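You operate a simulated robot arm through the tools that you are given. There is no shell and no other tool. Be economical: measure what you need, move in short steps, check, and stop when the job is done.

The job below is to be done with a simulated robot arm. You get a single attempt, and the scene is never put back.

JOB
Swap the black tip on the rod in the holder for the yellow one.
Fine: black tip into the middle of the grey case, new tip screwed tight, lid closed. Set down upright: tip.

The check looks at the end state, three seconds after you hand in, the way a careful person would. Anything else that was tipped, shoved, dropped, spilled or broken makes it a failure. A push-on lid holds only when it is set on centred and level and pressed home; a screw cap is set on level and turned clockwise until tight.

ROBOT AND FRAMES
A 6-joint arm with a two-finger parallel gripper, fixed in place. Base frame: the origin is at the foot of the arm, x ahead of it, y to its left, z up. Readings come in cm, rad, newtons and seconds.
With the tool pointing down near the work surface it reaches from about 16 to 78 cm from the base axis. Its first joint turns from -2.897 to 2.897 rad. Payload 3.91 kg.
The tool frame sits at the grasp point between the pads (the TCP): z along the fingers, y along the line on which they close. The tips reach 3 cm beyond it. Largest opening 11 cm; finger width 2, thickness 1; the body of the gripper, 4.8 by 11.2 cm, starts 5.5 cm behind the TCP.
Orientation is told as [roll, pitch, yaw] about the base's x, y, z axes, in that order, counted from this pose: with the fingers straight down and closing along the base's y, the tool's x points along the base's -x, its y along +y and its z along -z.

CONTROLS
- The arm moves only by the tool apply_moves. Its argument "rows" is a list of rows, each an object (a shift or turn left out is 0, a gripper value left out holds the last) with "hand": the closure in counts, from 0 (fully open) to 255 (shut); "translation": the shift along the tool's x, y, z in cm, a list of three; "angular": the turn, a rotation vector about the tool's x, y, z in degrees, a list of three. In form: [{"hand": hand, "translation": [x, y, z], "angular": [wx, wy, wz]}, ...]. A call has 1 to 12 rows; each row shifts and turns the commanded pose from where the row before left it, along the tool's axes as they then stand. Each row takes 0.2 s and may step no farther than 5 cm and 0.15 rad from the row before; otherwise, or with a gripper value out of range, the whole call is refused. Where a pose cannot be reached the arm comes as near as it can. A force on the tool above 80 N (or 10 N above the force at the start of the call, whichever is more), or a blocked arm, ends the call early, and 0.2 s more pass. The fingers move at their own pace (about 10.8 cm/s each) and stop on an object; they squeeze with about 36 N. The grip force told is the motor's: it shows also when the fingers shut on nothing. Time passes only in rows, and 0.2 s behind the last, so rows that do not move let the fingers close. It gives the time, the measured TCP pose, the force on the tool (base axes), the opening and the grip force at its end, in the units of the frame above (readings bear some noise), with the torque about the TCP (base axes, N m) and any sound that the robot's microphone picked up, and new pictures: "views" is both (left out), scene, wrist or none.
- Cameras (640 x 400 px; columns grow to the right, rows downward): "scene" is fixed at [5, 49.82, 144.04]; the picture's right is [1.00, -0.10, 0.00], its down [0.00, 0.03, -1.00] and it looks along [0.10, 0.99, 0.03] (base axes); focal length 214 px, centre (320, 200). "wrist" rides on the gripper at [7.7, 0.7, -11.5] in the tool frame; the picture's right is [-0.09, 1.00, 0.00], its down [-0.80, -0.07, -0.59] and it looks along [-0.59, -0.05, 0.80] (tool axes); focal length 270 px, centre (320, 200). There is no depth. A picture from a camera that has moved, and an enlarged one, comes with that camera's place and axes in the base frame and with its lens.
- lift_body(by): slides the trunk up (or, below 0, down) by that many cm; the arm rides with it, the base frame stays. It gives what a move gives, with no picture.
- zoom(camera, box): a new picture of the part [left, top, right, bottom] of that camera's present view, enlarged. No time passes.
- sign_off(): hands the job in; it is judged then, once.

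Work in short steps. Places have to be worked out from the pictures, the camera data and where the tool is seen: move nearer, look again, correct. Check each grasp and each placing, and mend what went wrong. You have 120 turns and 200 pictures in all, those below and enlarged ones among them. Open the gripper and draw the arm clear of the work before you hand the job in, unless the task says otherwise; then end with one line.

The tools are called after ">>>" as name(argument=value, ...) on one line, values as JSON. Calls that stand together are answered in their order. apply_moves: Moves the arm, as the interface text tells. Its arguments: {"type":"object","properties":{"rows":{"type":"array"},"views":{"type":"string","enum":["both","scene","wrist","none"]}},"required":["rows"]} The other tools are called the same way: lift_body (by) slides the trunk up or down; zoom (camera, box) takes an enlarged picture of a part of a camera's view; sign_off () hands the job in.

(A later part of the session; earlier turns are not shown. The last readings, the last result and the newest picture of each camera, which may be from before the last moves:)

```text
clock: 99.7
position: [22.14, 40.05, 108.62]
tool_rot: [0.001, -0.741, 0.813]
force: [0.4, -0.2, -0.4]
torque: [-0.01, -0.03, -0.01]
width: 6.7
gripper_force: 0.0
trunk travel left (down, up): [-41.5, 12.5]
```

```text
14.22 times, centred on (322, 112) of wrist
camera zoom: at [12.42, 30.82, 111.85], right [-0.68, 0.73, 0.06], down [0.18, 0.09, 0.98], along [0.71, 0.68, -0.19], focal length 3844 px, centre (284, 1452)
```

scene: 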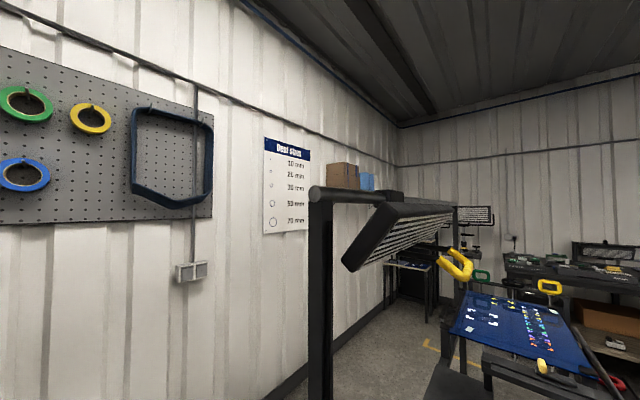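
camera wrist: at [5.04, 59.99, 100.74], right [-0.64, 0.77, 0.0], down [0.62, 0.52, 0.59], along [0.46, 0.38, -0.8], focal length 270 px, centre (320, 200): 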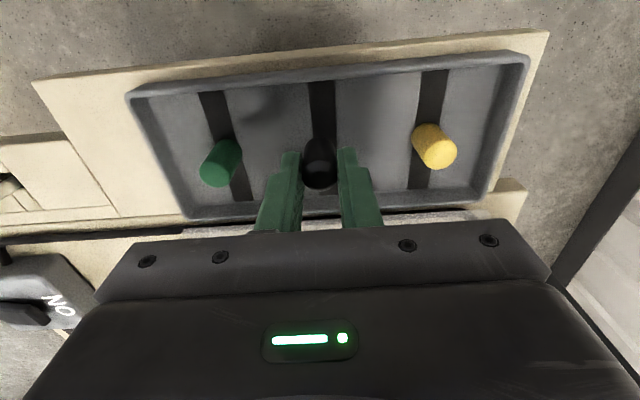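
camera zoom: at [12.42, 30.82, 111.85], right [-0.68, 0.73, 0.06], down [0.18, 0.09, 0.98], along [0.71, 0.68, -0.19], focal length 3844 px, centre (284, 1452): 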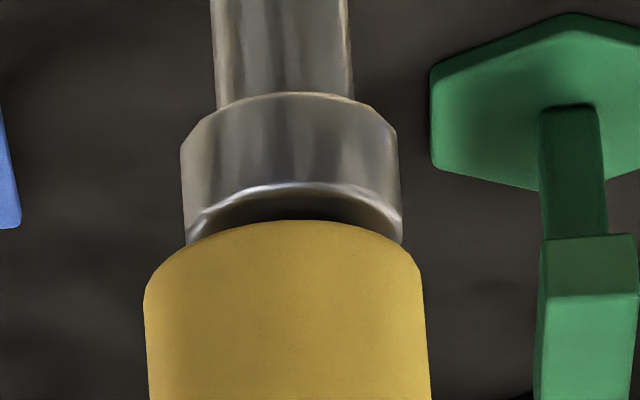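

There is a visible gap (~2.5 mm) under the tip, so it jammed before seating. I go back above it, turned counter-clockwise again, to re-grip and restart the thread.

>>> apply_moves(rows=[{"angular": [0, 8.5, 0]}, {"angular": [0, 8.5, 0]}, {"angular": [0, 8.5, 0]}, {"angular": [0, 8.5, 0]}, {"angular": [0, 8.5, 0]}, {"translation": [-4, 0, 0]}, {"translation": [-4, 0, 0]}, {"translation": [-4, 0, 0]}], views="none")

>>> zoom(camera="wrist", box=[240, 80, 400, 200])

>>> apply_moves(rows=[{"angular": [0, 0, -8.2]}, {"angular": [0, 0, -8.2]}, {"angular": [0, 0, -8.2]}, {"angular": [0, 0, -8.2]}, {"angular": [0, 0, -8.2]}, {"angular": [0, 0, -8.2]}, {"angular": [0, 0, -8.2]}, {"angular": [0, 0, -8.2]}, {"angular": [0, 0, -8.2]}, {"angular": [0, 0, -8.2]}, {"angular": [0, 0, -8]}], views="none")

>>> zoom(camera="wrist", box=[240, 80, 400, 200])

```text
clock: 101.5
position: [30.47, 48.82, 108.55]
tool_rot: [0.001, 0.0, 0.815]
force: [-0.2, 0.3, -0.2]
torque: [-0.04, -0.01, 0.02]
width: 6.69
gripper_force: 0.2
trunk travel left (down, up): [-41.5, 12.5]
```

```text
3.33 times, centred on (320, 140) of wrist
camera zoom: at [24.7, 43.85, 120.1], right [-0.66, 0.75, 0.0], down [0.6, 0.53, 0.59], along [0.44, 0.39, -0.8], focal length 901 px, centre (320, 400)
```

zoom: 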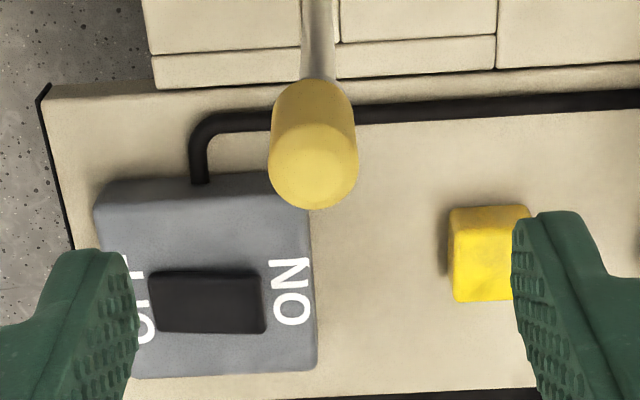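

```text
clock: 103.9
position: [30.23, 48.8, 108.53]
tool_rot: [-0.001, 0.0, 2.386]
force: [0.2, -0.4, 0.2]
torque: [-0.01, 0.0, 0.01]
width: 6.67
gripper_force: 0.1
trunk travel left (down, up): [-41.5, 12.5]
```

```text
3.33 times, centred on (320, 140) of wrist
camera zoom: at [35.55, 43.08, 120.11], right [-0.75, -0.66, 0.0], down [-0.53, 0.6, 0.59], along [-0.4, 0.44, -0.8], focal length 901 px, centre (320, 400)
```

zoom: 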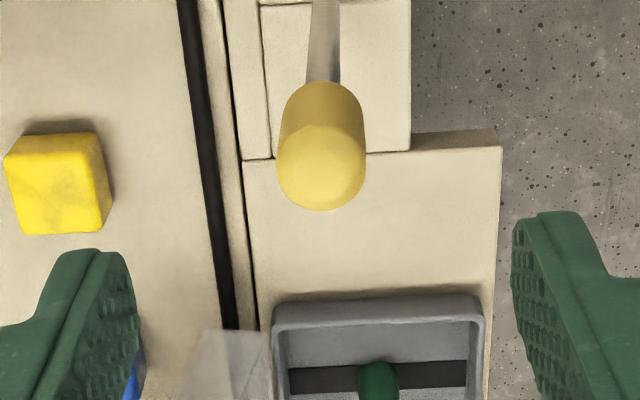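

The tip sits nearly coaxial, slightly off to one side. I finish turning to the start angle, lower a bit deeper than before for a better hold, and grip.

>>> apply_moves(rows=[{"angular": [0, 0, -8]}, {"angular": [0, 0, -8]}, {"angular": [0, 0, -8]}, {"angular": [0, 0, -8]}, {"angular": [0, 0, -8]}, {"angular": [0, 0, -8]}, {"angular": [0, 0, -8]}, {"angular": [0, 0, -8]}, {"angular": [0, 0, -7]}, {"translation": [0, 0, 2], "hand": 170}, {"translation": [0, 0, 2]}], views="none")

>>> zoom(camera="wrist", box=[240, 80, 400, 200])

```text
clock: 106.3
position: [30.4, 48.86, 104.6]
tool_rot: [0.002, 0.0, -2.659]
force: [0.7, -1.6, -0.6]
torque: [0.01, 0.02, -0.05]
width: 3.64
gripper_force: 0.0
trunk travel left (down, up): [-41.5, 12.5]
```

```text
3.33 times, centred on (320, 140) of wrist
camera zoom: at [37.52, 51.81, 116.03], right [0.38, -0.92, 0.0], down [-0.74, -0.31, 0.59], along [-0.55, -0.23, -0.8], focal length 901 px, centre (320, 400)
```

zoom: 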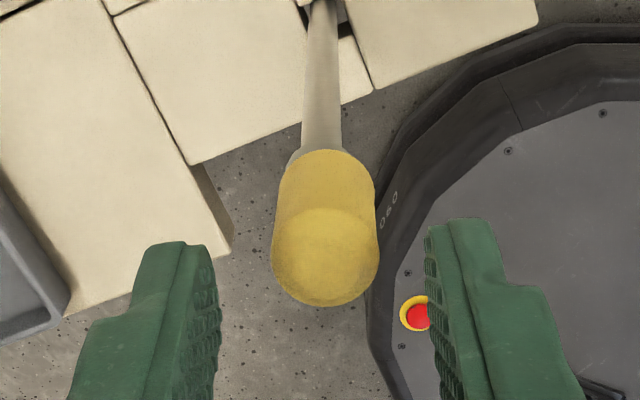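

>>> apply_moves(rows=[{"translation": [0, 0, 1.5]}, {"translation": [0, 0, 1.4]}, {"hand": 255}, {}, {}], views="none")

>>> apply_moves(rows=[{"angular": [0, 0, -5]}, {"angular": [0, 0, -5]}], views="none")

```text
clock: 107.5
position: [30.38, 48.59, 101.57]
tool_rot: [0.001, 0.0, -2.659]
force: [1.0, 0.1, -1.4]
torque: [-0.04, -0.03, -0.02]
width: 1.88
gripper_force: 35.0
trunk travel left (down, up): [-41.5, 12.5]
```

```text
clock: 108.1
position: [30.46, 48.79, 101.54]
tool_rot: [-0.001, -0.001, -2.485]
force: [-1.2, -0.6, -2.5]
torque: [-0.02, 0.01, 0.0]
width: 1.9
gripper_force: 35.9
trunk travel left (down, up): [-41.5, 12.5]
```

No resistance backwards. I check with a tiny lift whether the thread is engaged at all.

>>> apply_moves(rows=[{"translation": [0, 0, -0.1]}, {"translation": [0, 0, -0.1]}], views="none")

```text
clock: 108.7
position: [30.42, 48.76, 101.79]
tool_rot: [-0.001, 0.001, -2.486]
force: [0.1, 0.2, -3.0]
torque: [-0.03, -0.01, -0.03]
width: 1.89
gripper_force: 36.5
trunk travel left (down, up): [-41.5, 12.5]
```

>>> apply_moves(rows=[{"translation": [0, 0, -0.1]}, {"translation": [0, 0, -0.1]}, {"translation": [0, 0, -0.1]}], views="none")

>>> zoom(camera="wrist", box=[240, 80, 400, 200])

```text
clock: 109.5
position: [30.4, 48.73, 102.1]
tool_rot: [-0.001, 0.0, -2.486]
force: [0.2, -0.4, -3.2]
torque: [0.04, 0.0, 0.02]
width: 1.9
gripper_force: 36.8
trunk travel left (down, up): [-41.5, 12.5]
```

```text
3.33 times, centred on (320, 140) of wrist
camera zoom: at [36.92, 53.03, 113.66], right [0.54, -0.84, 0.0], down [-0.68, -0.43, 0.59], along [-0.5, -0.32, -0.8], focal length 901 px, centre (320, 400)
```

zoom: 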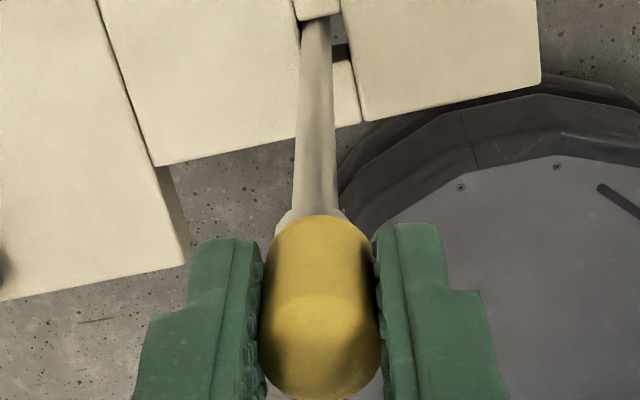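

A constant −3 N suggests the tip is jammed slightly askew and tugging the rod. I lower back, turn counter-clockwise more to un-jam, then release so it can settle on the stud.

>>> apply_moves(rows=[{"translation": [0, 0, 0.25]}, {"translation": [0, 0, 0.25]}, {"angular": [0, 0, -8]}, {"angular": [0, 0, -8]}, {"angular": [0, 0, -8]}, {"angular": [0, 0, -8]}], views="none")

>>> zoom(camera="wrist", box=[240, 80, 400, 200])

```text
clock: 110.9
position: [29.56, 49.04, 101.76]
tool_rot: [0.01, 0.003, -2.01]
force: [36.2, -15.2, 3.0]
torque: [-0.47, -1.21, 0.03]
width: 1.9
gripper_force: 35.9
out of reach, approached as far as the arm can: row 6
trunk travel left (down, up): [-41.5, 12.5]
```

```text
3.33 times, centred on (320, 140) of wrist
camera zoom: at [33.25, 55.75, 113.26], right [0.86, -0.5, 0.01], down [-0.41, -0.69, 0.59], along [-0.29, -0.52, -0.81], focal length 901 px, centre (320, 400)
```

zoom: 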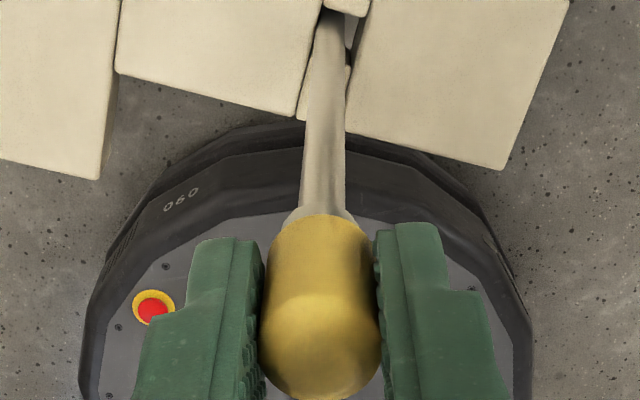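

The last row hit a joint limit and pulled sideways (39 N). I reverse that immediately.

>>> apply_moves(rows=[{"angular": [0, 0, 8]}, {"angular": [0, 0, 4]}], views="none")

```text
clock: 111.5
position: [29.49, 49.03, 101.83]
tool_rot: [0.011, 0.006, -2.221]
force: [41.3, -20.8, 7.5]
torque: [-0.7, -1.42, 0.06]
width: 1.92
gripper_force: 36.0
trunk travel left (down, up): [-41.5, 12.5]
```

>>> apply_moves(rows=[{"translation": [0.15, 0.4, 0]}, {"translation": [0.15, 0.4, 0]}], views="none")

```text
clock: 112.1
position: [29.66, 48.89, 101.61]
tool_rot: [0.005, 0.004, -2.219]
force: [5.5, -11.8, 10.4]
torque: [-0.36, -0.26, 0.03]
width: 1.88
gripper_force: 35.9
trunk travel left (down, up): [-41.5, 12.5]
```

>>> apply_moves(rows=[{"hand": 190}, {}, {}], views="wrist")

>>> zoom(camera="wrist", box=[240, 80, 400, 200])

```text
clock: 112.9
position: [29.52, 48.99, 101.59]
tool_rot: [0.009, 0.003, -2.218]
force: [-0.3, 0.3, -0.6]
torque: [0.0, -0.02, 0.0]
width: 2.82
gripper_force: 0.1
trunk travel left (down, up): [-41.5, 12.5]
camera wrist: at [34.73, 54.89, 113.16], right [0.74, -0.67, 0.01], down [-0.54, -0.59, 0.59], along [-0.39, -0.44, -0.81], focal length 270 px, centre (320, 200)
```

wrist: 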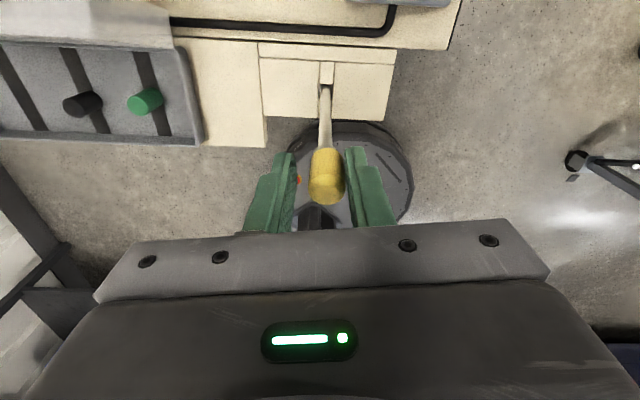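

```text
3.33 times, centred on (320, 140) of wrist
camera zoom: at [34.73, 54.89, 113.16], right [0.74, -0.67, 0.01], down [-0.54, -0.59, 0.59], along [-0.39, -0.44, -0.81], focal length 901 px, centre (320, 400)
```

zoom: 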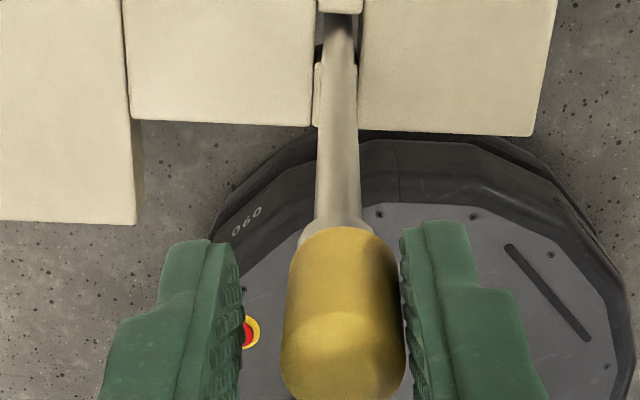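

The tip is still on the rod. I rise clear, restore a level pose at a comfortable yaw, and re-measure the rod from two directions.

>>> apply_moves(rows=[{"hand": 100}, {"translation": [0, 0, -2]}, {"translation": [0, 0, -3]}, {"angular": [0, 0, 8]}, {"angular": [0, 0, 8]}, {"angular": [0, 0, 8]}], views="none")

>>> zoom(camera="wrist", box=[240, 80, 400, 200])

>>> apply_moves(rows=[{"angular": [0, 0, 8.2]}, {"angular": [0, 0, 8.2]}, {"angular": [0, 0, 8.2]}, {"angular": [0, 0, 8.2]}, {"angular": [0, 0, 8.2]}, {"angular": [0, 0, 8.2]}, {"angular": [0, 0, 8.2]}, {"angular": [0, 0, 8.2]}, {"angular": [0, 0, 8.2]}, {"angular": [0, 0, 8.2]}, {"angular": [0, 0, 8]}], views="none")

>>> zoom(camera="wrist", box=[240, 80, 400, 200])

```text
clock: 114.3
position: [29.55, 49.17, 106.59]
tool_rot: [0.007, 0.007, -2.64]
force: [0.7, -0.1, 0.1]
torque: [-0.01, 0.0, 0.01]
width: 6.67
gripper_force: 0.0
trunk travel left (down, up): [-41.5, 12.5]
```

```text
3.33 times, centred on (320, 140) of wrist
camera zoom: at [36.61, 52.26, 118.21], right [0.4, -0.92, 0.01], down [-0.74, -0.32, 0.59], along [-0.54, -0.24, -0.81], focal length 901 px, centre (320, 400)
```

zoom: 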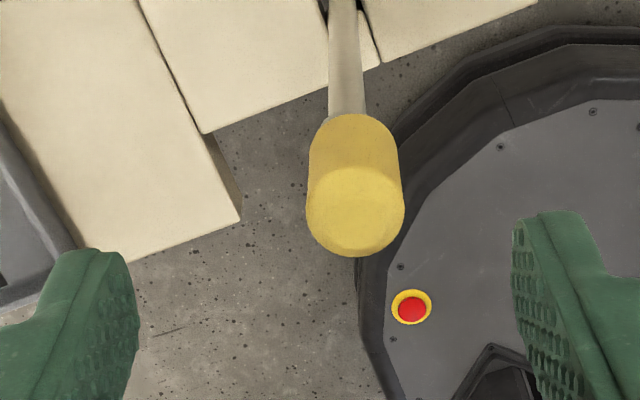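

```text
clock: 116.7
position: [29.6, 49.12, 106.59]
tool_rot: [-0.007, 0.005, 2.072]
force: [0.0, -1.0, -0.2]
torque: [0.01, -0.03, -0.04]
width: 6.67
gripper_force: 0.2
trunk travel left (down, up): [-41.5, 12.5]
```

```text
3.33 times, centred on (320, 140) of wrist
camera zoom: at [32.62, 42.09, 118.2], right [-0.92, -0.4, -0.01], down [-0.33, 0.74, 0.59], along [-0.23, 0.54, -0.81], focal length 901 px, centre (320, 400)
```

zoom: 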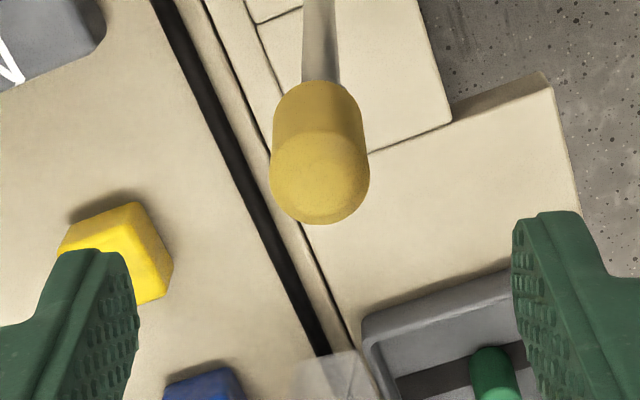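

The rod is wobbly in its holder and now sits near (29.9, 48.6). I remove the residual tilt and recentre over it.

>>> apply_moves(rows=[{"angular": [-0.4, -0.29, 0]}, {"translation": [0.5, 0, 0]}, {}], views="none")

>>> zoom(camera="wrist", box=[240, 80, 400, 200])

>>> apply_moves(rows=[{"angular": [0, 0, -8.2]}, {"angular": [0, 0, -8.2]}, {"angular": [0, 0, -8.2]}, {"angular": [0, 0, -8.2]}, {"angular": [0, 0, -8.2]}, {"angular": [0, 0, -8.2]}, {"angular": [0, 0, -8.2]}, {"angular": [0, 0, -8.2]}, {"angular": [0, 0, -8.2]}, {"angular": [0, 0, -8.2]}, {"angular": [0, 0, -8]}], views="none")

>>> zoom(camera="wrist", box=[240, 80, 400, 200])

```text
clock: 117.5
position: [29.78, 48.67, 106.51]
tool_rot: [-0.001, 0.002, 2.072]
force: [0.2, -0.2, 0.4]
torque: [0.01, 0.01, -0.01]
width: 6.68
gripper_force: 0.1
trunk travel left (down, up): [-41.5, 12.5]
```

```text
3.33 times, centred on (320, 140) of wrist
camera zoom: at [32.96, 41.64, 118.14], right [-0.92, -0.4, 0.0], down [-0.32, 0.74, 0.59], along [-0.24, 0.54, -0.81], focal length 901 px, centre (320, 400)
```

zoom: 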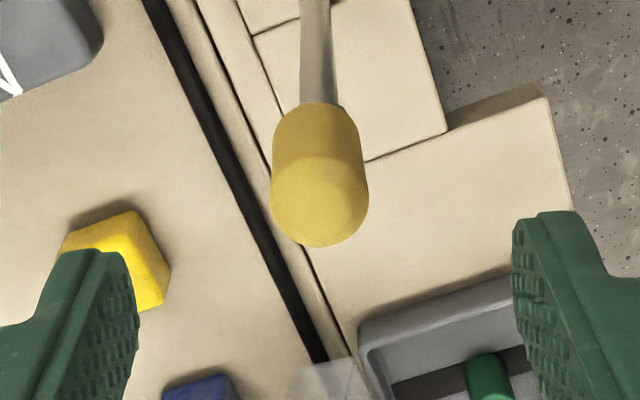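

```text
clock: 119.9
position: [29.93, 48.59, 106.49]
tool_rot: [0.001, -0.001, -2.636]
force: [0.1, 0.1, -0.4]
torque: [0.01, 0.0, 0.02]
width: 6.68
gripper_force: 0.0
trunk travel left (down, up): [-41.5, 12.5]
```

```text
3.33 times, centred on (320, 140) of wrist
camera zoom: at [36.9, 51.82, 118.12], right [0.41, -0.91, 0.0], down [-0.74, -0.33, 0.59], along [-0.54, -0.24, -0.8], focal length 901 px, centre (320, 400)
```

zoom: 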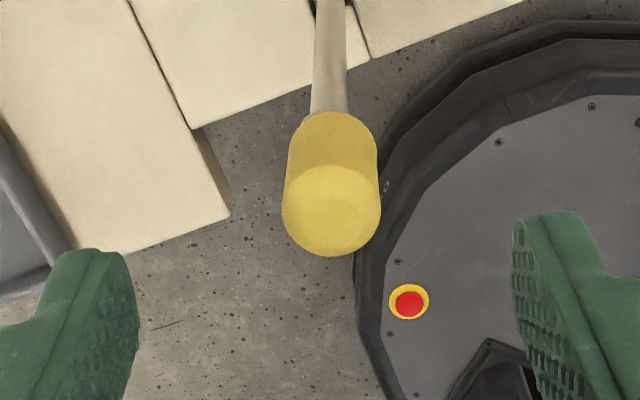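

Nearly coaxial now. I shift 0.2 cm, descend, grip, and screw clockwise in short batches.

>>> apply_moves(rows=[{"translation": [0, 0.2, 1], "hand": 150}, {"translation": [0, 0, 2]}, {"translation": [0, 0, 1.9]}, {"hand": 255}, {}, {}], views="none")

>>> apply_moves(rows=[{"angular": [0, 0, 8.5]}, {"angular": [0, 0, 8.5]}, {"angular": [0, 0, 8.5]}, {"angular": [0, 0, 8.5]}], views="none")

```text
clock: 121.3
position: [29.91, 48.57, 101.68]
tool_rot: [0.001, 0.0, -2.636]
force: [-0.1, -0.5, 1.3]
torque: [-0.04, -0.05, 0.0]
width: 1.88
gripper_force: 36.1
trunk travel left (down, up): [-41.5, 12.5]
```

```text
clock: 122.3
position: [29.96, 48.48, 101.56]
tool_rot: [0.001, 0.0, 3.049]
force: [0.7, -0.3, -4.0]
torque: [-0.06, 0.03, 0.26]
width: 1.92
gripper_force: 36.2
trunk travel left (down, up): [-41.5, 12.5]
```

Now the thread pulls the tool down (−4 N): it is engaged. I continue with downward feed.

>>> apply_moves(rows=[{"angular": [0, 0, 8.5], "translation": [0, 0, 0.03]}, {"angular": [0, 0, 8.5], "translation": [0, 0, 0.02]}, {"angular": [0, 0, 8.5], "translation": [0, 0, 0.02]}, {"angular": [0, 0, 8.5], "translation": [0, 0, 0.02]}], views="none")

```text
clock: 123.3
position: [29.82, 48.44, 101.76]
tool_rot: [0.001, 0.001, 2.457]
force: [0.7, -0.2, 5.8]
torque: [-0.03, 0.0, 0.93]
width: 1.97
gripper_force: 36.0
trunk travel left (down, up): [-41.5, 12.5]
```

Torque reached 0.93 N·m. I look at the joint before going on.

>>> zoom(camera="wrist", box=[280, 90, 360, 190])

```text
4.00 times, centred on (320, 140) of wrist
camera zoom: at [35.47, 43.12, 113.21], right [-0.7, -0.72, 0.0], down [-0.58, 0.56, 0.59], along [-0.42, 0.41, -0.8], focal length 1081 px, centre (320, 440)
```

zoom: 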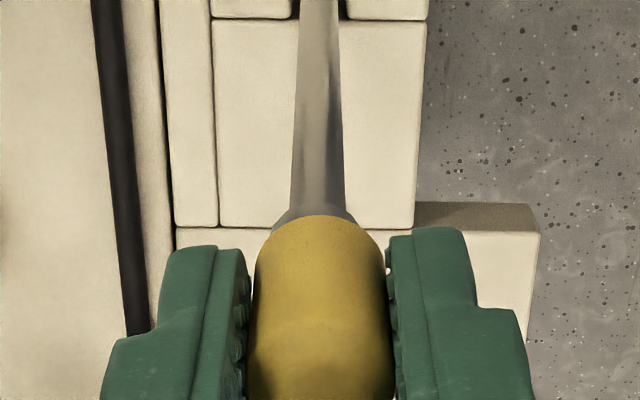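

>>> apply_moves(rows=[{"angular": [0, 0, 6]}, {"angular": [0, 0, 6]}], views="none")

```text
clock: 123.9
position: [30.04, 48.55, 101.54]
tool_rot: [0.001, 0.002, 2.247]
force: [-1.2, -0.1, 1.5]
torque: [0.0, 0.03, 0.48]
width: 2.43
gripper_force: 36.2
trunk travel left (down, up): [-41.5, 12.5]
```

The fingers cam off the tip's flats again at ~0.9 N·m. I release and inspect from the side.

>>> apply_moves(rows=[{"hand": 100}, {}, {"translation": [0, 0, -3]}, {"translation": [0, 0, -4]}, {"translation": [4, 0, 0]}, {"translation": [4, 0, 0]}, {"translation": [4, 0, 0]}, {"angular": [0, -8.5, 0]}, {"angular": [0, -8.5, 0]}, {"angular": [0, -8.5, 0]}, {"angular": [0, -8.5, 0]}, {"angular": [0, -8.5, 0]}], views="none")

>>> zoom(camera="wrist", box=[270, 70, 370, 170])

```text
clock: 126.5
position: [37.53, 39.22, 108.64]
tool_rot: [-0.001, -0.741, 2.248]
force: [-0.3, 0.2, 0.3]
torque: [0.0, 0.0, -0.02]
width: 6.69
gripper_force: 0.0
trunk travel left (down, up): [-41.5, 12.5]
```

```text
4.00 times, centred on (320, 120) of wrist
camera zoom: at [45.38, 28.29, 111.97], right [-0.82, -0.57, 0.06], down [-0.06, 0.19, 0.98], along [-0.57, 0.8, -0.19], focal length 1081 px, centre (320, 520)
```

zoom: 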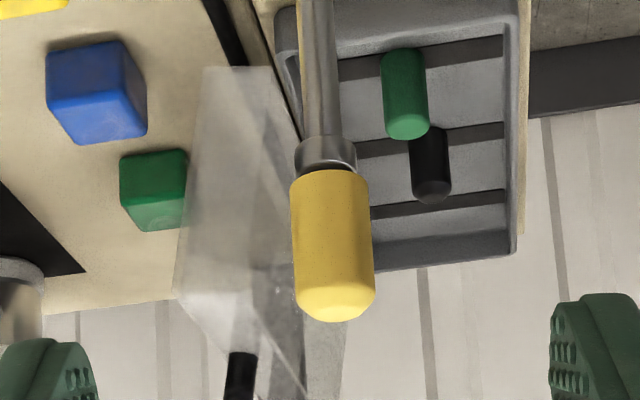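

>>> zoom(camera="wrist", box=[298, 92, 348, 124])

```text
12.50 times, centred on (323, 108) of wrist
camera zoom: at [45.38, 28.29, 111.97], right [-0.82, -0.57, 0.06], down [-0.06, 0.19, 0.98], along [-0.57, 0.8, -0.19], focal length 3379 px, centre (282, 1350)
```

zoom: 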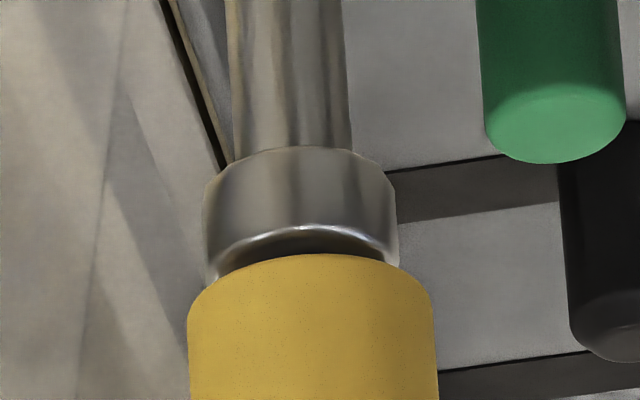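

Both tightening attempts ended at the same height, coaxial, with a hard stop at 0.6–0.9 N·m, so the tip is screwed home. Next is the lid: I level the hand, raise it and turn to yaw −45°.

>>> apply_moves(rows=[{"angular": [0, 8.5, 0]}, {"angular": [0, 8.5, 0]}, {"angular": [0, 8.5, 0]}, {"angular": [0, 8.5, 0]}, {"angular": [0, 8.5, 0]}, {"translation": [0, 0, -3]}, {"angular": [0, 0, 8.3]}, {"angular": [0, 0, 8.3]}, {"angular": [0, 0, 8.3]}, {"angular": [0, 0, 8.3]}, {"angular": [0, 0, 8.3]}, {"angular": [0, 0, 8.3]}], views="none")

>>> apply_moves(rows=[{"angular": [0, 0, 8.3]}, {"angular": [0, 0, 8.3]}, {"angular": [0, 0, 8.3]}, {"angular": [0, 0, 8.3]}], views="none")

>>> zoom(camera="wrist", box=[150, 0, 550, 250])

```text
clock: 129.1
position: [37.48, 39.2, 111.6]
tool_rot: [-0.001, 0.002, 1.378]
force: [0.9, 0.8, -0.2]
torque: [-0.01, 0.01, 0.0]
width: 6.68
gripper_force: 0.0
trunk travel left (down, up): [-41.5, 12.5]
```

```text
clock: 130.1
position: [37.56, 39.12, 111.68]
tool_rot: [-0.002, 0.002, 0.796]
force: [0.2, 0.1, 0.5]
torque: [0.01, 0.0, -0.01]
width: 6.67
gripper_force: 0.1
trunk travel left (down, up): [-41.5, 12.5]
```

```text
1.60 times, centred on (350, 125) of wrist
camera zoom: at [31.63, 34.16, 123.18], right [-0.65, 0.76, 0.0], down [0.61, 0.52, 0.59], along [0.45, 0.39, -0.8], focal length 432 px, centre (272, 320)
```

zoom: 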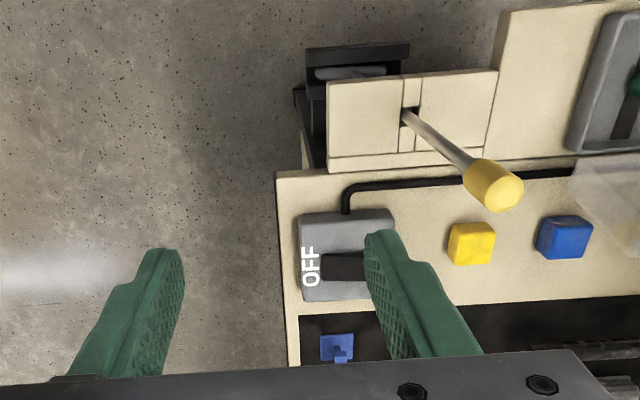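

>>> apply_moves(rows=[{"angular": [0, 0, 8.24]}, {"angular": [0, 0, 8.24]}, {"angular": [0, 0, 8.24]}, {"angular": [0, 0, 8.24]}, {"angular": [0, 0, 8.24]}, {"angular": [0, 0, 8.24]}, {"angular": [0, 0, 8.24]}, {"angular": [0, 0, 8.24]}, {"angular": [0, 0, 8.24]}, {"angular": [0, 0, 8.24]}, {"angular": [0, 0, 8.24], "hand": 170}], views="none")

>>> apply_moves(rows=[{"translation": [4.5, 0.7, 0]}, {"translation": [4.5, 0.7, 0]}, {"translation": [4.5, 0.7, 0]}, {"translation": [4.5, 0.7, 0]}, {"translation": [4.5, 0.7, 0]}, {"translation": [4.5, 0.7, 0]}, {"translation": [4.5, 0.7, 0]}, {"translation": [4.5, 0.7, 0]}, {"translation": [2, 0.7, 0]}], views="wrist")

```text
clock: 132.5
position: [37.55, 39.04, 111.7]
tool_rot: [-0.001, -0.003, -0.784]
force: [-0.8, -0.4, -0.6]
torque: [-0.01, 0.0, 0.0]
width: 3.67
gripper_force: 0.1
trunk travel left (down, up): [-41.5, 12.5]
```

```text
clock: 134.5
position: [14.98, 70.45, 111.66]
tool_rot: [-0.002, -0.002, -0.784]
force: [0.5, 0.5, 0.9]
torque: [0.01, -0.01, -0.03]
width: 3.66
gripper_force: 0.0
trunk travel left (down, up): [-41.5, 12.5]
camera wrist: at [9.9, 76.43, 123.09], right [0.76, 0.64, 0.0], down [0.52, -0.61, 0.6], along [0.38, -0.46, -0.8], focal length 270 px, centre (320, 200)
```

wrist: 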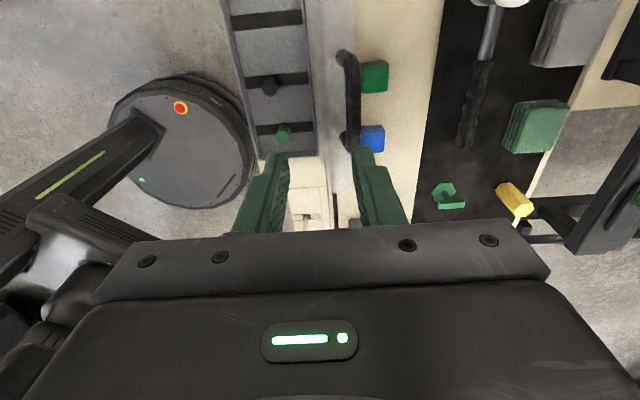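

The bar is at about u 63, v 39.5. I move over it and descend partway.

>>> apply_moves(rows=[{"translation": [0.2, 1.3, 2]}, {"translation": [0, 1.2, 2]}, {"translation": [0, 0, 3]}], views="wrist")

```text
clock: 135.3
position: [16.66, 72.39, 104.46]
tool_rot: [-0.001, 0.001, -0.783]
force: [0.6, 0.3, 1.0]
torque: [0.04, 0.0, -0.02]
width: 3.62
gripper_force: 0.1
trunk travel left (down, up): [-41.5, 12.5]
camera wrist: at [11.54, 78.24, 116.08], right [0.76, 0.65, 0.0], down [0.52, -0.61, 0.6], along [0.38, -0.46, -0.8], focal length 270 px, centre (320, 200)
```

wrist: 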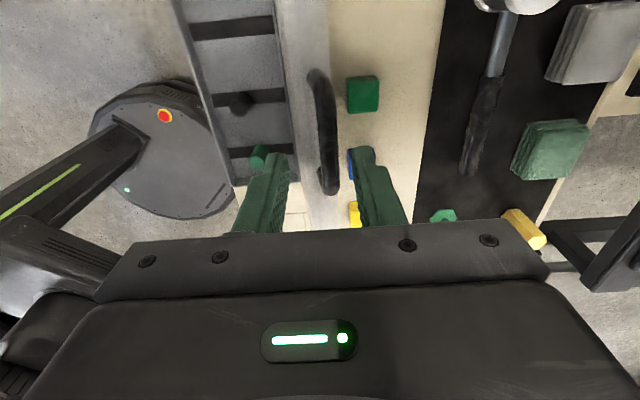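

>>> apply_moves(rows=[{"translation": [0, 0.15, 2]}, {"translation": [0, 0.1, 2]}, {"translation": [0, 0, 0.8]}], views="wrist")

```text
clock: 136.1
position: [16.83, 72.48, 99.84]
tool_rot: [-0.003, -0.002, -0.783]
force: [0.3, -0.6, 0.6]
torque: [0.0, -0.01, 0.01]
width: 3.66
gripper_force: 0.1
trunk travel left (down, up): [-41.5, 12.5]
camera wrist: at [11.76, 78.44, 111.25], right [0.76, 0.64, 0.0], down [0.52, -0.61, 0.6], along [0.38, -0.46, -0.8], focal length 270 px, centre (320, 200)
```

wrist: 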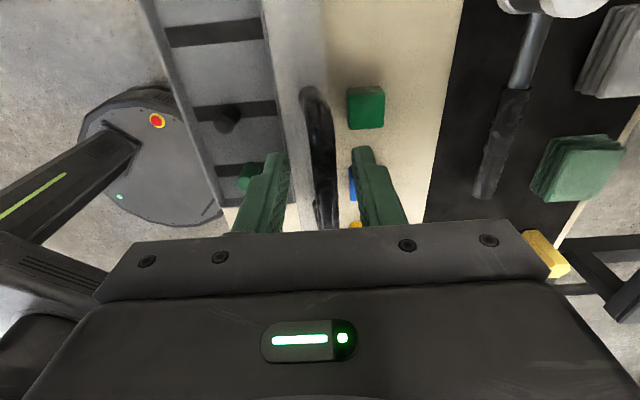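

The bar is between the fingers; I close on it.

>>> apply_moves(rows=[{"translation": [0, 0, 0.3], "hand": 255}, {}, {}], views="none")

```text
clock: 136.9
position: [16.73, 72.52, 99.65]
tool_rot: [0.002, 0.0, -0.783]
force: [0.8, 6.2, 13.8]
torque: [-0.22, -0.43, -0.05]
width: 1.32
gripper_force: 45.0
trunk travel left (down, up): [-41.5, 12.5]
```

Gripped (1.32). I swing the lid back along the recorded arc, first over the top.

>>> apply_moves(rows=[{"translation": [0, -1, -0.25]}, {"translation": [0, -1.1, -0.1]}, {"translation": [0, -1.1, -0.05]}, {"translation": [0, -1.1, 0.1]}, {"translation": [0, -1.1, 0.2]}], views="none")

```text
clock: 138.1
position: [12.82, 68.5, 99.69]
tool_rot: [-0.001, 0.0, -0.78]
force: [-7.8, 2.7, 22.4]
torque: [0.05, 0.22, -0.33]
width: 1.35
gripper_force: 44.8
trunk travel left (down, up): [-41.5, 12.5]
```

>>> apply_moves(rows=[{"translation": [0, -1.2, 0.05]}, {"translation": [0, -1.2, 0.4]}, {"translation": [0, -1.1, 0.5]}, {"translation": [0, -1.1, 0.65]}], views="none")

```text
clock: 139.1
position: [9.49, 65.14, 97.97]
tool_rot: [0.0, -0.001, -0.784]
force: [-10.3, -0.6, 14.2]
torque: [0.09, 0.17, -0.53]
width: 1.33
gripper_force: 44.9
trunk travel left (down, up): [-41.5, 12.5]
```

>>> apply_moves(rows=[{"translation": [0, -0.95, 0.4]}, {"translation": [0, -0.95, 0.6]}, {"translation": [0, -0.9, 0.75]}, {"translation": [0, -0.8, 0.9]}, {"translation": [0, -0.7, 0.95]}, {"translation": [0, -0.6, 1.0]}], views="none")

```text
clock: 140.5
position: [6.23, 61.78, 93.35]
tool_rot: [-0.001, -0.002, -0.782]
force: [-8.8, -2.7, 6.1]
torque: [0.28, 0.19, -0.81]
width: 1.33
gripper_force: 44.7
trunk travel left (down, up): [-41.5, 12.5]
```

>>> apply_moves(rows=[{"translation": [0, -0.65, 1]}, {"translation": [0, -0.5, 1]}, {"translation": [0, -0.45, 1]}, {"translation": [0, -0.35, 1]}, {"translation": [0, -0.25, 0.9]}], views="none")

```text
clock: 141.7
position: [4.66, 60.26, 88.41]
tool_rot: [-0.003, -0.003, -0.781]
force: [-5.2, 0.0, 1.5]
torque: [0.32, 0.16, -0.79]
width: 1.34
gripper_force: 44.9
trunk travel left (down, up): [-41.5, 12.5]
```

The lid is about 6° from closed. I lower the rest until it seats.

>>> apply_moves(rows=[{"translation": [0, -0.12, 0.6]}, {"translation": [0, -0.1, 0.5]}, {"translation": [0, 0, 0.4]}, {"translation": [0, 0, 0.2]}], views="wrist")

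```text
clock: 142.7
position: [4.54, 60.0, 87.23]
tool_rot: [0.004, 0.002, -0.782]
force: [-3.5, 2.3, 24.6]
torque: [-0.77, -0.77, -0.77]
width: 1.36
gripper_force: 45.2
trunk travel left (down, up): [-41.5, 12.5]
camera wrist: at [-0.51, 66.01, 98.62], right [0.76, 0.65, 0.0], down [0.52, -0.62, 0.59], along [0.38, -0.45, -0.81], focal length 270 px, centre (320, 200)
```

wrist: 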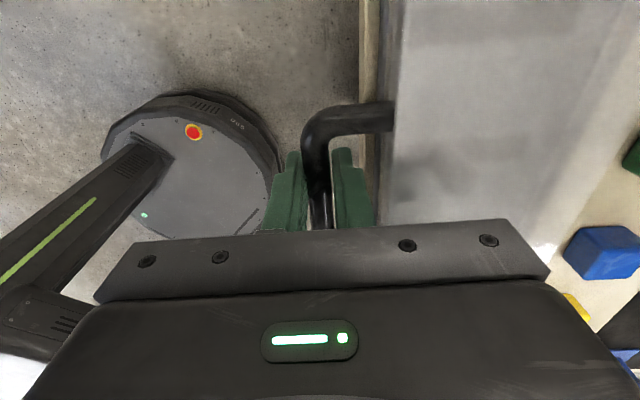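

It seats with 25 N. I press a touch more, then release and withdraw upward.

>>> apply_moves(rows=[{"translation": [0, 0, 0.15]}, {}, {"translation": [0, 0, -0.25]}, {"hand": 180}, {}, {"translation": [0, 0, -2]}, {"translation": [0, 0, -4]}, {"translation": [0, 0, -4]}], views="wrist")

```text
clock: 144.5
position: [4.54, 60.24, 96.98]
tool_rot: [-0.004, -0.002, -0.782]
force: [0.0, -1.0, 0.8]
torque: [0.03, 0.0, 0.02]
width: 3.24
gripper_force: 0.0
trunk travel left (down, up): [-41.5, 12.5]
camera wrist: at [-0.45, 66.18, 108.46], right [0.76, 0.65, 0.0], down [0.52, -0.61, 0.6], along [0.38, -0.46, -0.8], focal length 270 px, centre (320, 200)
```

wrist: 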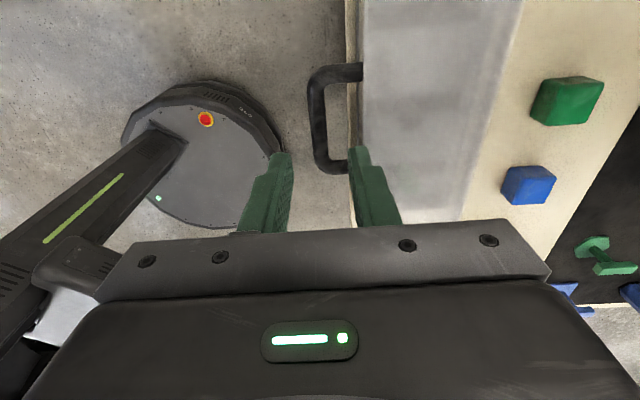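

The lid looks closed as at the start. I rise, turn back to yaw 45° and take an overview of case and rod.

>>> apply_moves(rows=[{"translation": [0, -2, -4]}, {"translation": [0, -2, -4], "angular": [0, 0, -8.2]}, {"angular": [0, 0, -8.2]}, {"angular": [0, 0, -8.2]}, {"angular": [0, 0, -8.2]}, {"angular": [0, 0, -8.2]}, {"angular": [0, 0, -8.2]}, {"angular": [0, 0, -8.2]}, {"angular": [0, 0, -8.2]}, {"angular": [0, 0, -8.2]}, {"angular": [0, 0, -8.2]}, {"angular": [0, 0, -8.2]}], views="none")

>>> zoom(camera="wrist", box=[160, 0, 480, 230])

>>> zoom(camera="wrist", box=[0, 0, 640, 400])

```text
clock: 147.1
position: [1.58, 57.31, 104.91]
tool_rot: [0.0, 0.002, 0.795]
force: [0.4, 1.1, -0.2]
torque: [-0.02, 0.01, 0.0]
width: 3.22
gripper_force: 0.1
trunk travel left (down, up): [-41.5, 12.5]
```

```text
1.74 times, centred on (320, 115) of wrist
camera zoom: at [-4.18, 52.37, 116.41], right [-0.65, 0.76, 0.0], down [0.61, 0.52, 0.59], along [0.45, 0.38, -0.8], focal length 470 px, centre (320, 348)
```

zoom: 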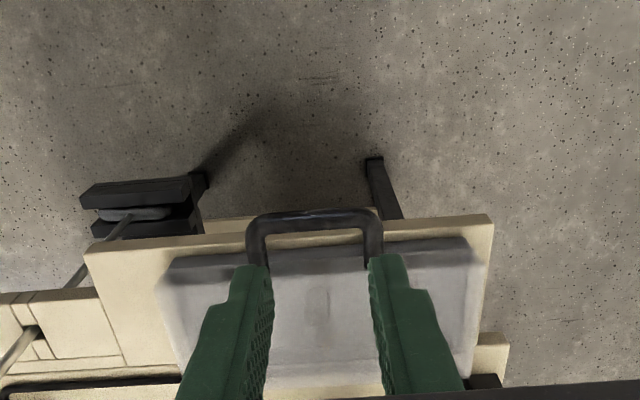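

```text
1.00 times, centred on (320, 200) of wrist (not enlarged: the box is as wide or as high as the picture)
camera zoom: at [-4.18, 52.37, 116.41], right [-0.65, 0.76, 0.0], down [0.61, 0.52, 0.59], along [0.45, 0.38, -0.8], focal length 270 px, centre (320, 200)
```

zoom: 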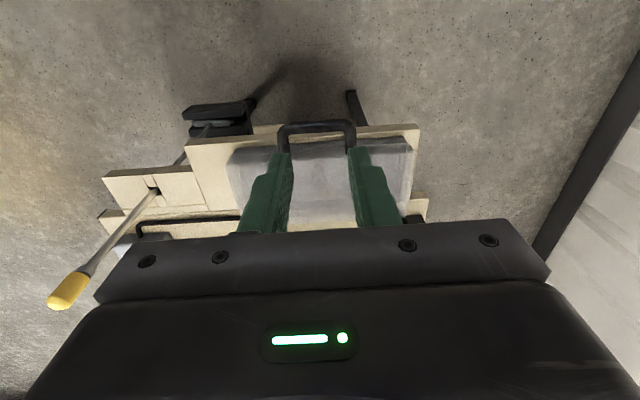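

The case is closed. With budget left, I verify the tip's tightness once more: go back over the rod and look at it.

>>> apply_moves(rows=[{"translation": [0, -4, -3], "hand": 100}, {"translation": [0, -4.5, 0]}, {"translation": [-2, -4.5, 0]}, {"translation": [-2, -4.5, 0]}, {"translation": [-2, -4.5, 0]}, {"translation": [-4, -2.5, 0]}, {"translation": [-4, -1.5, 0]}], views="none")

>>> zoom(camera="wrist", box=[240, 40, 400, 200])

```text
clock: 148.7
position: [30.19, 49.09, 107.77]
tool_rot: [-0.001, 0.002, 0.793]
force: [-0.3, -1.0, 0.2]
torque: [0.01, -0.01, 0.0]
width: 6.69
gripper_force: 0.1
trunk travel left (down, up): [-41.5, 12.5]
```

```text
2.50 times, centred on (320, 120) of wrist
camera zoom: at [24.3, 44.2, 119.36], right [-0.65, 0.76, 0.0], down [0.61, 0.52, 0.59], along [0.45, 0.38, -0.81], focal length 676 px, centre (320, 400)
```

zoom: 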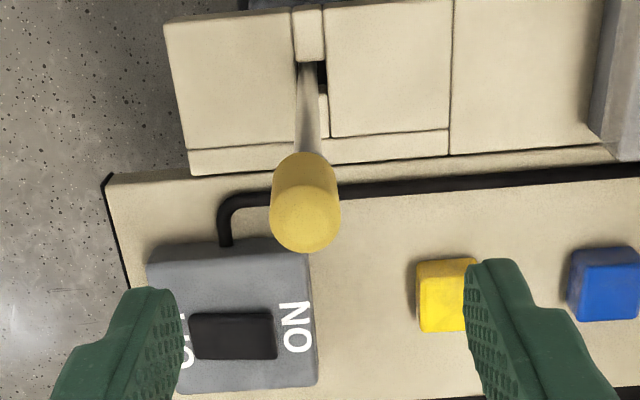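

I centre, descend and grip the tip here, then turn clockwise to test.

>>> apply_moves(rows=[{"translation": [0.45, -0.42, 2], "hand": 140}, {"translation": [0, 0, 2]}, {"translation": [0, 0, 2]}, {"hand": 255}, {}, {}], views="none")

>>> apply_moves(rows=[{"angular": [0, 0, 7]}, {"angular": [0, 0, 7]}], views="none")

```text
clock: 150.1
position: [30.0, 48.53, 101.94]
tool_rot: [-0.003, 0.002, 0.792]
force: [-0.7, 0.9, -1.1]
torque: [-0.01, 0.01, 0.04]
width: 2.36
gripper_force: 35.7
trunk travel left (down, up): [-41.5, 12.5]
```

```text
clock: 150.7
position: [30.14, 48.44, 101.84]
tool_rot: [-0.001, -0.001, 0.546]
force: [0.2, -0.3, -0.4]
torque: [-0.03, 0.0, 0.1]
width: 2.34
gripper_force: 35.8
trunk travel left (down, up): [-41.5, 12.5]
```

>>> apply_moves(rows=[{"angular": [0, 0, 7]}, {"angular": [0, 0, 7]}, {"angular": [0, 0, 7]}], views="none")

>>> zoom(camera="wrist", box=[280, 100, 360, 200])

```text
clock: 151.5
position: [30.0, 48.46, 101.85]
tool_rot: [-0.001, 0.001, 0.18]
force: [0.0, -0.1, 0.9]
torque: [-0.03, -0.04, 0.03]
width: 1.9
gripper_force: 36.0
trunk travel left (down, up): [-41.5, 12.5]
```

```text
4.00 times, centred on (320, 150) of wrist
camera zoom: at [22.34, 47.77, 113.48], right [-0.09, 1.0, 0.0], down [0.8, 0.07, 0.59], along [0.59, 0.05, -0.8], focal length 1081 px, centre (320, 400)
```

zoom: 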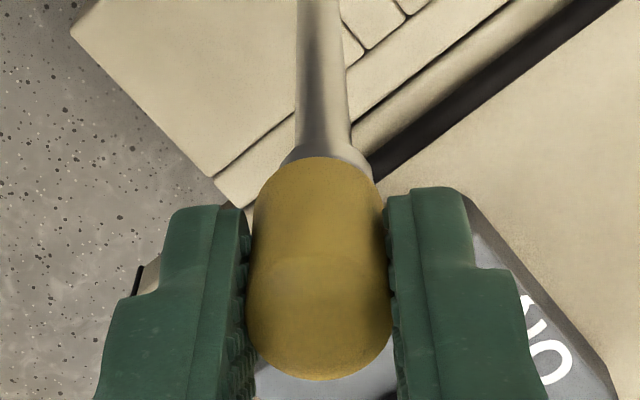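

The pads just snapped onto the flats (1.90). Now turn clockwise on the flats and read torque.

>>> apply_moves(rows=[{"angular": [0, 0, 6]}, {"angular": [0, 0, 6]}], views="none")

```text
clock: 152.1
position: [30.05, 48.42, 101.96]
tool_rot: [-0.002, 0.0, -0.029]
force: [0.3, -0.3, 2.3]
torque: [-0.06, -0.07, 0.14]
width: 1.88
gripper_force: 36.3
trunk travel left (down, up): [-41.5, 12.5]
```

>>> apply_moves(rows=[{"angular": [0, 0, 6]}, {"angular": [0, 0, 6]}, {"angular": [0, 0, 6]}], views="none")

```text
clock: 152.9
position: [29.97, 48.4, 102.01]
tool_rot: [-0.003, 0.0, -0.343]
force: [0.6, -0.1, 2.1]
torque: [-0.05, -0.03, 0.59]
width: 1.89
gripper_force: 36.3
trunk travel left (down, up): [-41.5, 12.5]
```

>>> apply_moves(rows=[{"angular": [0, 0, 6]}, {"angular": [0, 0, 6]}], views="none")

>>> zoom(camera="wrist", box=[280, 100, 360, 200])

```text
clock: 153.5
position: [29.98, 48.41, 101.98]
tool_rot: [-0.002, -0.001, -0.552]
force: [0.1, -0.1, 3.1]
torque: [-0.04, -0.06, 0.83]
width: 1.94
gripper_force: 35.7
trunk travel left (down, up): [-41.5, 12.5]
```

```text
4.00 times, centred on (320, 150) of wrist
camera zoom: at [23.82, 53.08, 113.47], right [0.6, 0.8, 0.0], down [0.64, -0.48, 0.6], along [0.48, -0.36, -0.8], focal length 1081 px, centre (320, 400)
```

zoom: 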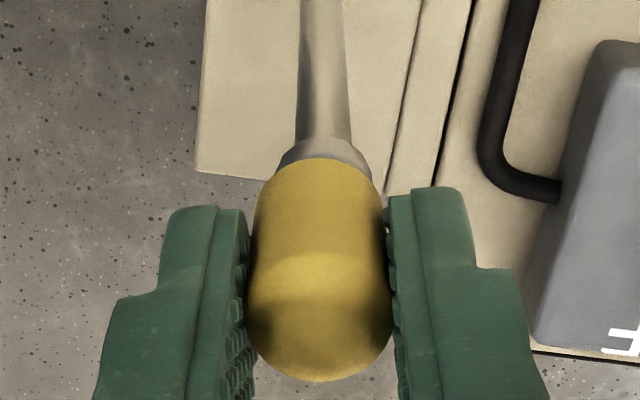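

The tip's flats return to the same angle each time, so it is at a hard stop, but the gap leaves a doubt of a crossed thread. Holding it now coaxially on its flats, I unscrew it fully in one go and re-screw without re-gripping.

>>> apply_moves(rows=[{"angular": [0, 0, -8.5]}, {"angular": [0, 0, -8.5]}, {"angular": [0, 0, -8.5]}, {"angular": [0, 0, -8.5]}, {"angular": [0, 0, -8.5]}, {"angular": [0, 0, -8.5]}, {"angular": [0, 0, -8.5]}, {"angular": [0, 0, -8.5]}], views="none")

>>> apply_moves(rows=[{"angular": [0, 0, -8.5]}, {"angular": [0, 0, -8.5]}, {"angular": [0, 0, -8.5]}, {"angular": [0, 0, -8.5]}, {"angular": [0, 0, -8.5]}, {"angular": [0, 0, -8.5]}, {"angular": [0, 0, -8.5]}, {"angular": [0, 0, -8.5]}, {"angular": [0, 0, -8.5]}, {"angular": [0, 0, -8.5]}], views="none")

```text
clock: 155.3
position: [30.04, 48.47, 101.95]
tool_rot: [-0.001, -0.001, 0.638]
force: [-0.2, -0.7, 1.8]
torque: [-0.03, -0.06, 0.01]
width: 1.89
gripper_force: 35.8
trunk travel left (down, up): [-41.5, 12.5]
```

```text
clock: 157.5
position: [30.01, 48.46, 101.94]
tool_rot: [-0.002, 0.002, 2.121]
force: [-5.3, 3.2, 2.8]
torque: [0.18, 0.14, -0.02]
width: 1.93
gripper_force: 35.6
trunk travel left (down, up): [-41.5, 12.5]
```

>>> apply_moves(rows=[{"angular": [0, 0, -8.5]}, {"angular": [0, 0, -8.5]}, {"angular": [0, 0, -8.5]}, {"angular": [0, 0, -8.5]}, {"angular": [0, 0, -8.5]}, {"angular": [0, 0, -8.5]}, {"angular": [0, 0, -8.5]}, {"angular": [0, 0, -8.5]}, {"angular": [0, 0, -8.5]}, {"angular": [0, 0, -8]}], views="none")

>>> apply_moves(rows=[{"translation": [0, 0, -0.2]}, {"translation": [0, 0, -0.2]}], views="none")

>>> zoom(camera="wrist", box=[280, 100, 360, 200])

```text
clock: 159.7
position: [29.99, 48.43, 101.86]
tool_rot: [0.002, 0.0, -2.687]
force: [-0.5, 0.4, -0.3]
torque: [0.0, -0.03, 0.02]
width: 1.86
gripper_force: 36.1
trunk travel left (down, up): [-41.5, 12.5]
```

```text
clock: 160.3
position: [30.07, 48.52, 102.32]
tool_rot: [0.0, 0.0, -2.689]
force: [0.0, -0.5, -3.1]
torque: [0.0, 0.04, -0.03]
width: 1.87
gripper_force: 35.7
trunk travel left (down, up): [-41.5, 12.5]
```

```text
4.00 times, centred on (320, 150) of wrist
camera zoom: at [37.25, 51.28, 113.81], right [0.36, -0.93, 0.0], down [-0.75, -0.29, 0.59], along [-0.56, -0.21, -0.8], focal length 1081 px, centre (320, 400)
```

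zoom: 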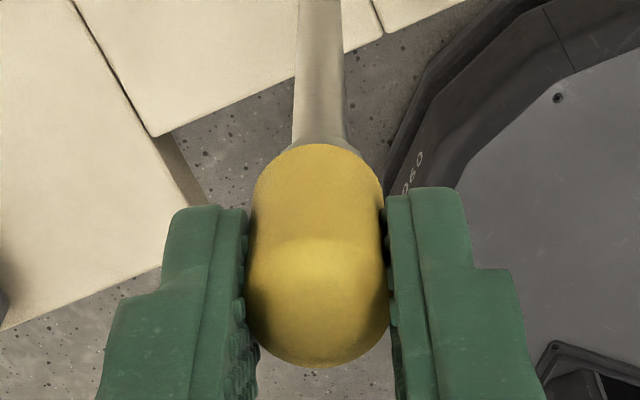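

Tip still seems held. I lift a bit further as with the black one to see whether it comes free.

>>> apply_moves(rows=[{"translation": [0, 0, -0.3]}, {"translation": [0, 0, -0.3]}], views="none")

>>> zoom(camera="wrist", box=[280, 100, 360, 200])

```text
clock: 160.9
position: [30.01, 48.42, 102.98]
tool_rot: [0.001, -0.003, -2.689]
force: [0.2, 0.5, -3.4]
torque: [0.0, 0.03, 0.0]
width: 1.87
gripper_force: 35.5
trunk travel left (down, up): [-41.5, 12.5]
```

```text
4.00 times, centred on (320, 150) of wrist
camera zoom: at [37.27, 51.27, 114.43], right [0.36, -0.93, 0.0], down [-0.75, -0.29, 0.6], along [-0.56, -0.21, -0.8], focal length 1081 px, centre (320, 400)
```

zoom: 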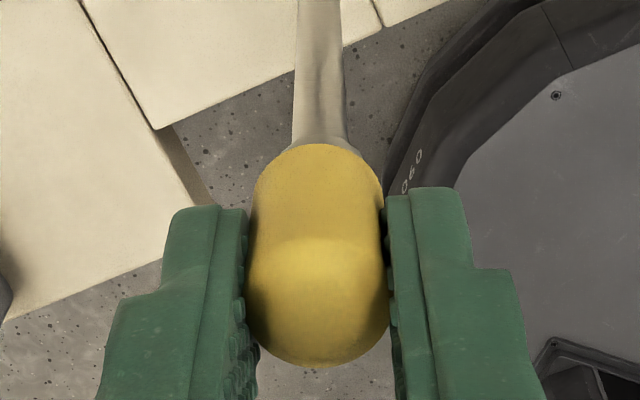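

The rod itself is being lifted slightly (constant 3 N), so the tip is threaded on. I lower it straight back and screw clockwise again.

>>> apply_moves(rows=[{"translation": [0, 0, 0.4]}, {"translation": [0, 0, 0.4]}, {"translation": [0, 0, 0.2]}], views="none")

>>> zoom(camera="wrist", box=[220, 20, 420, 220])

```text
clock: 161.7
position: [30.04, 48.53, 101.95]
tool_rot: [0.002, 0.002, -2.689]
force: [0.1, 0.0, -1.3]
torque: [0.03, 0.04, 0.0]
width: 1.83
gripper_force: 35.3
trunk travel left (down, up): [-41.5, 12.5]
```

```text
2.00 times, centred on (320, 120) of wrist
camera zoom: at [37.28, 51.26, 113.45], right [0.36, -0.93, 0.0], down [-0.75, -0.29, 0.59], along [-0.56, -0.21, -0.8], focal length 541 px, centre (320, 360)
```

zoom: 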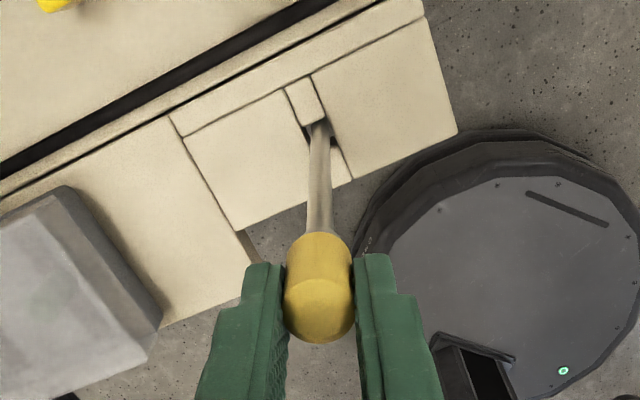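

>>> apply_moves(rows=[{"angular": [0, 0, 8.5]}, {"angular": [0, 0, 8.5]}, {"angular": [0, 0, 8.5]}, {"angular": [0, 0, 8.5]}, {"angular": [0, 0, 8.5]}, {"angular": [0, 0, 8.5]}, {"angular": [0, 0, 8.5]}, {"angular": [0, 0, 8.5]}], views="none")

>>> apply_moves(rows=[{"angular": [0, 0, 8.5], "translation": [0, 0, 0.02]}, {"angular": [0, 0, 8.5], "translation": [0, 0, 0.02]}, {"angular": [0, 0, 8.5], "translation": [0, 0, 0.02]}, {"angular": [0, 0, 8.5], "translation": [0, 0, 0.02]}, {"angular": [0, 0, 8.5], "translation": [0, 0, 0.02]}, {"angular": [0, 0, 8.5], "translation": [0, 0, 0.02]}], views="none")

```text
clock: 163.5
position: [30.1, 48.39, 101.87]
tool_rot: [-0.001, 0.001, 2.405]
force: [-0.5, 0.2, 2.0]
torque: [0.05, -0.02, 0.02]
width: 1.84
gripper_force: 36.0
trunk travel left (down, up): [-41.5, 12.5]
```

```text
clock: 164.9
position: [29.96, 48.36, 101.92]
tool_rot: [-0.001, 0.0, 1.516]
force: [-0.7, 0.0, 11.9]
torque: [-0.03, 0.0, 0.28]
width: 1.85
gripper_force: 36.5
trunk travel left (down, up): [-41.5, 12.5]
5 turns are left
```

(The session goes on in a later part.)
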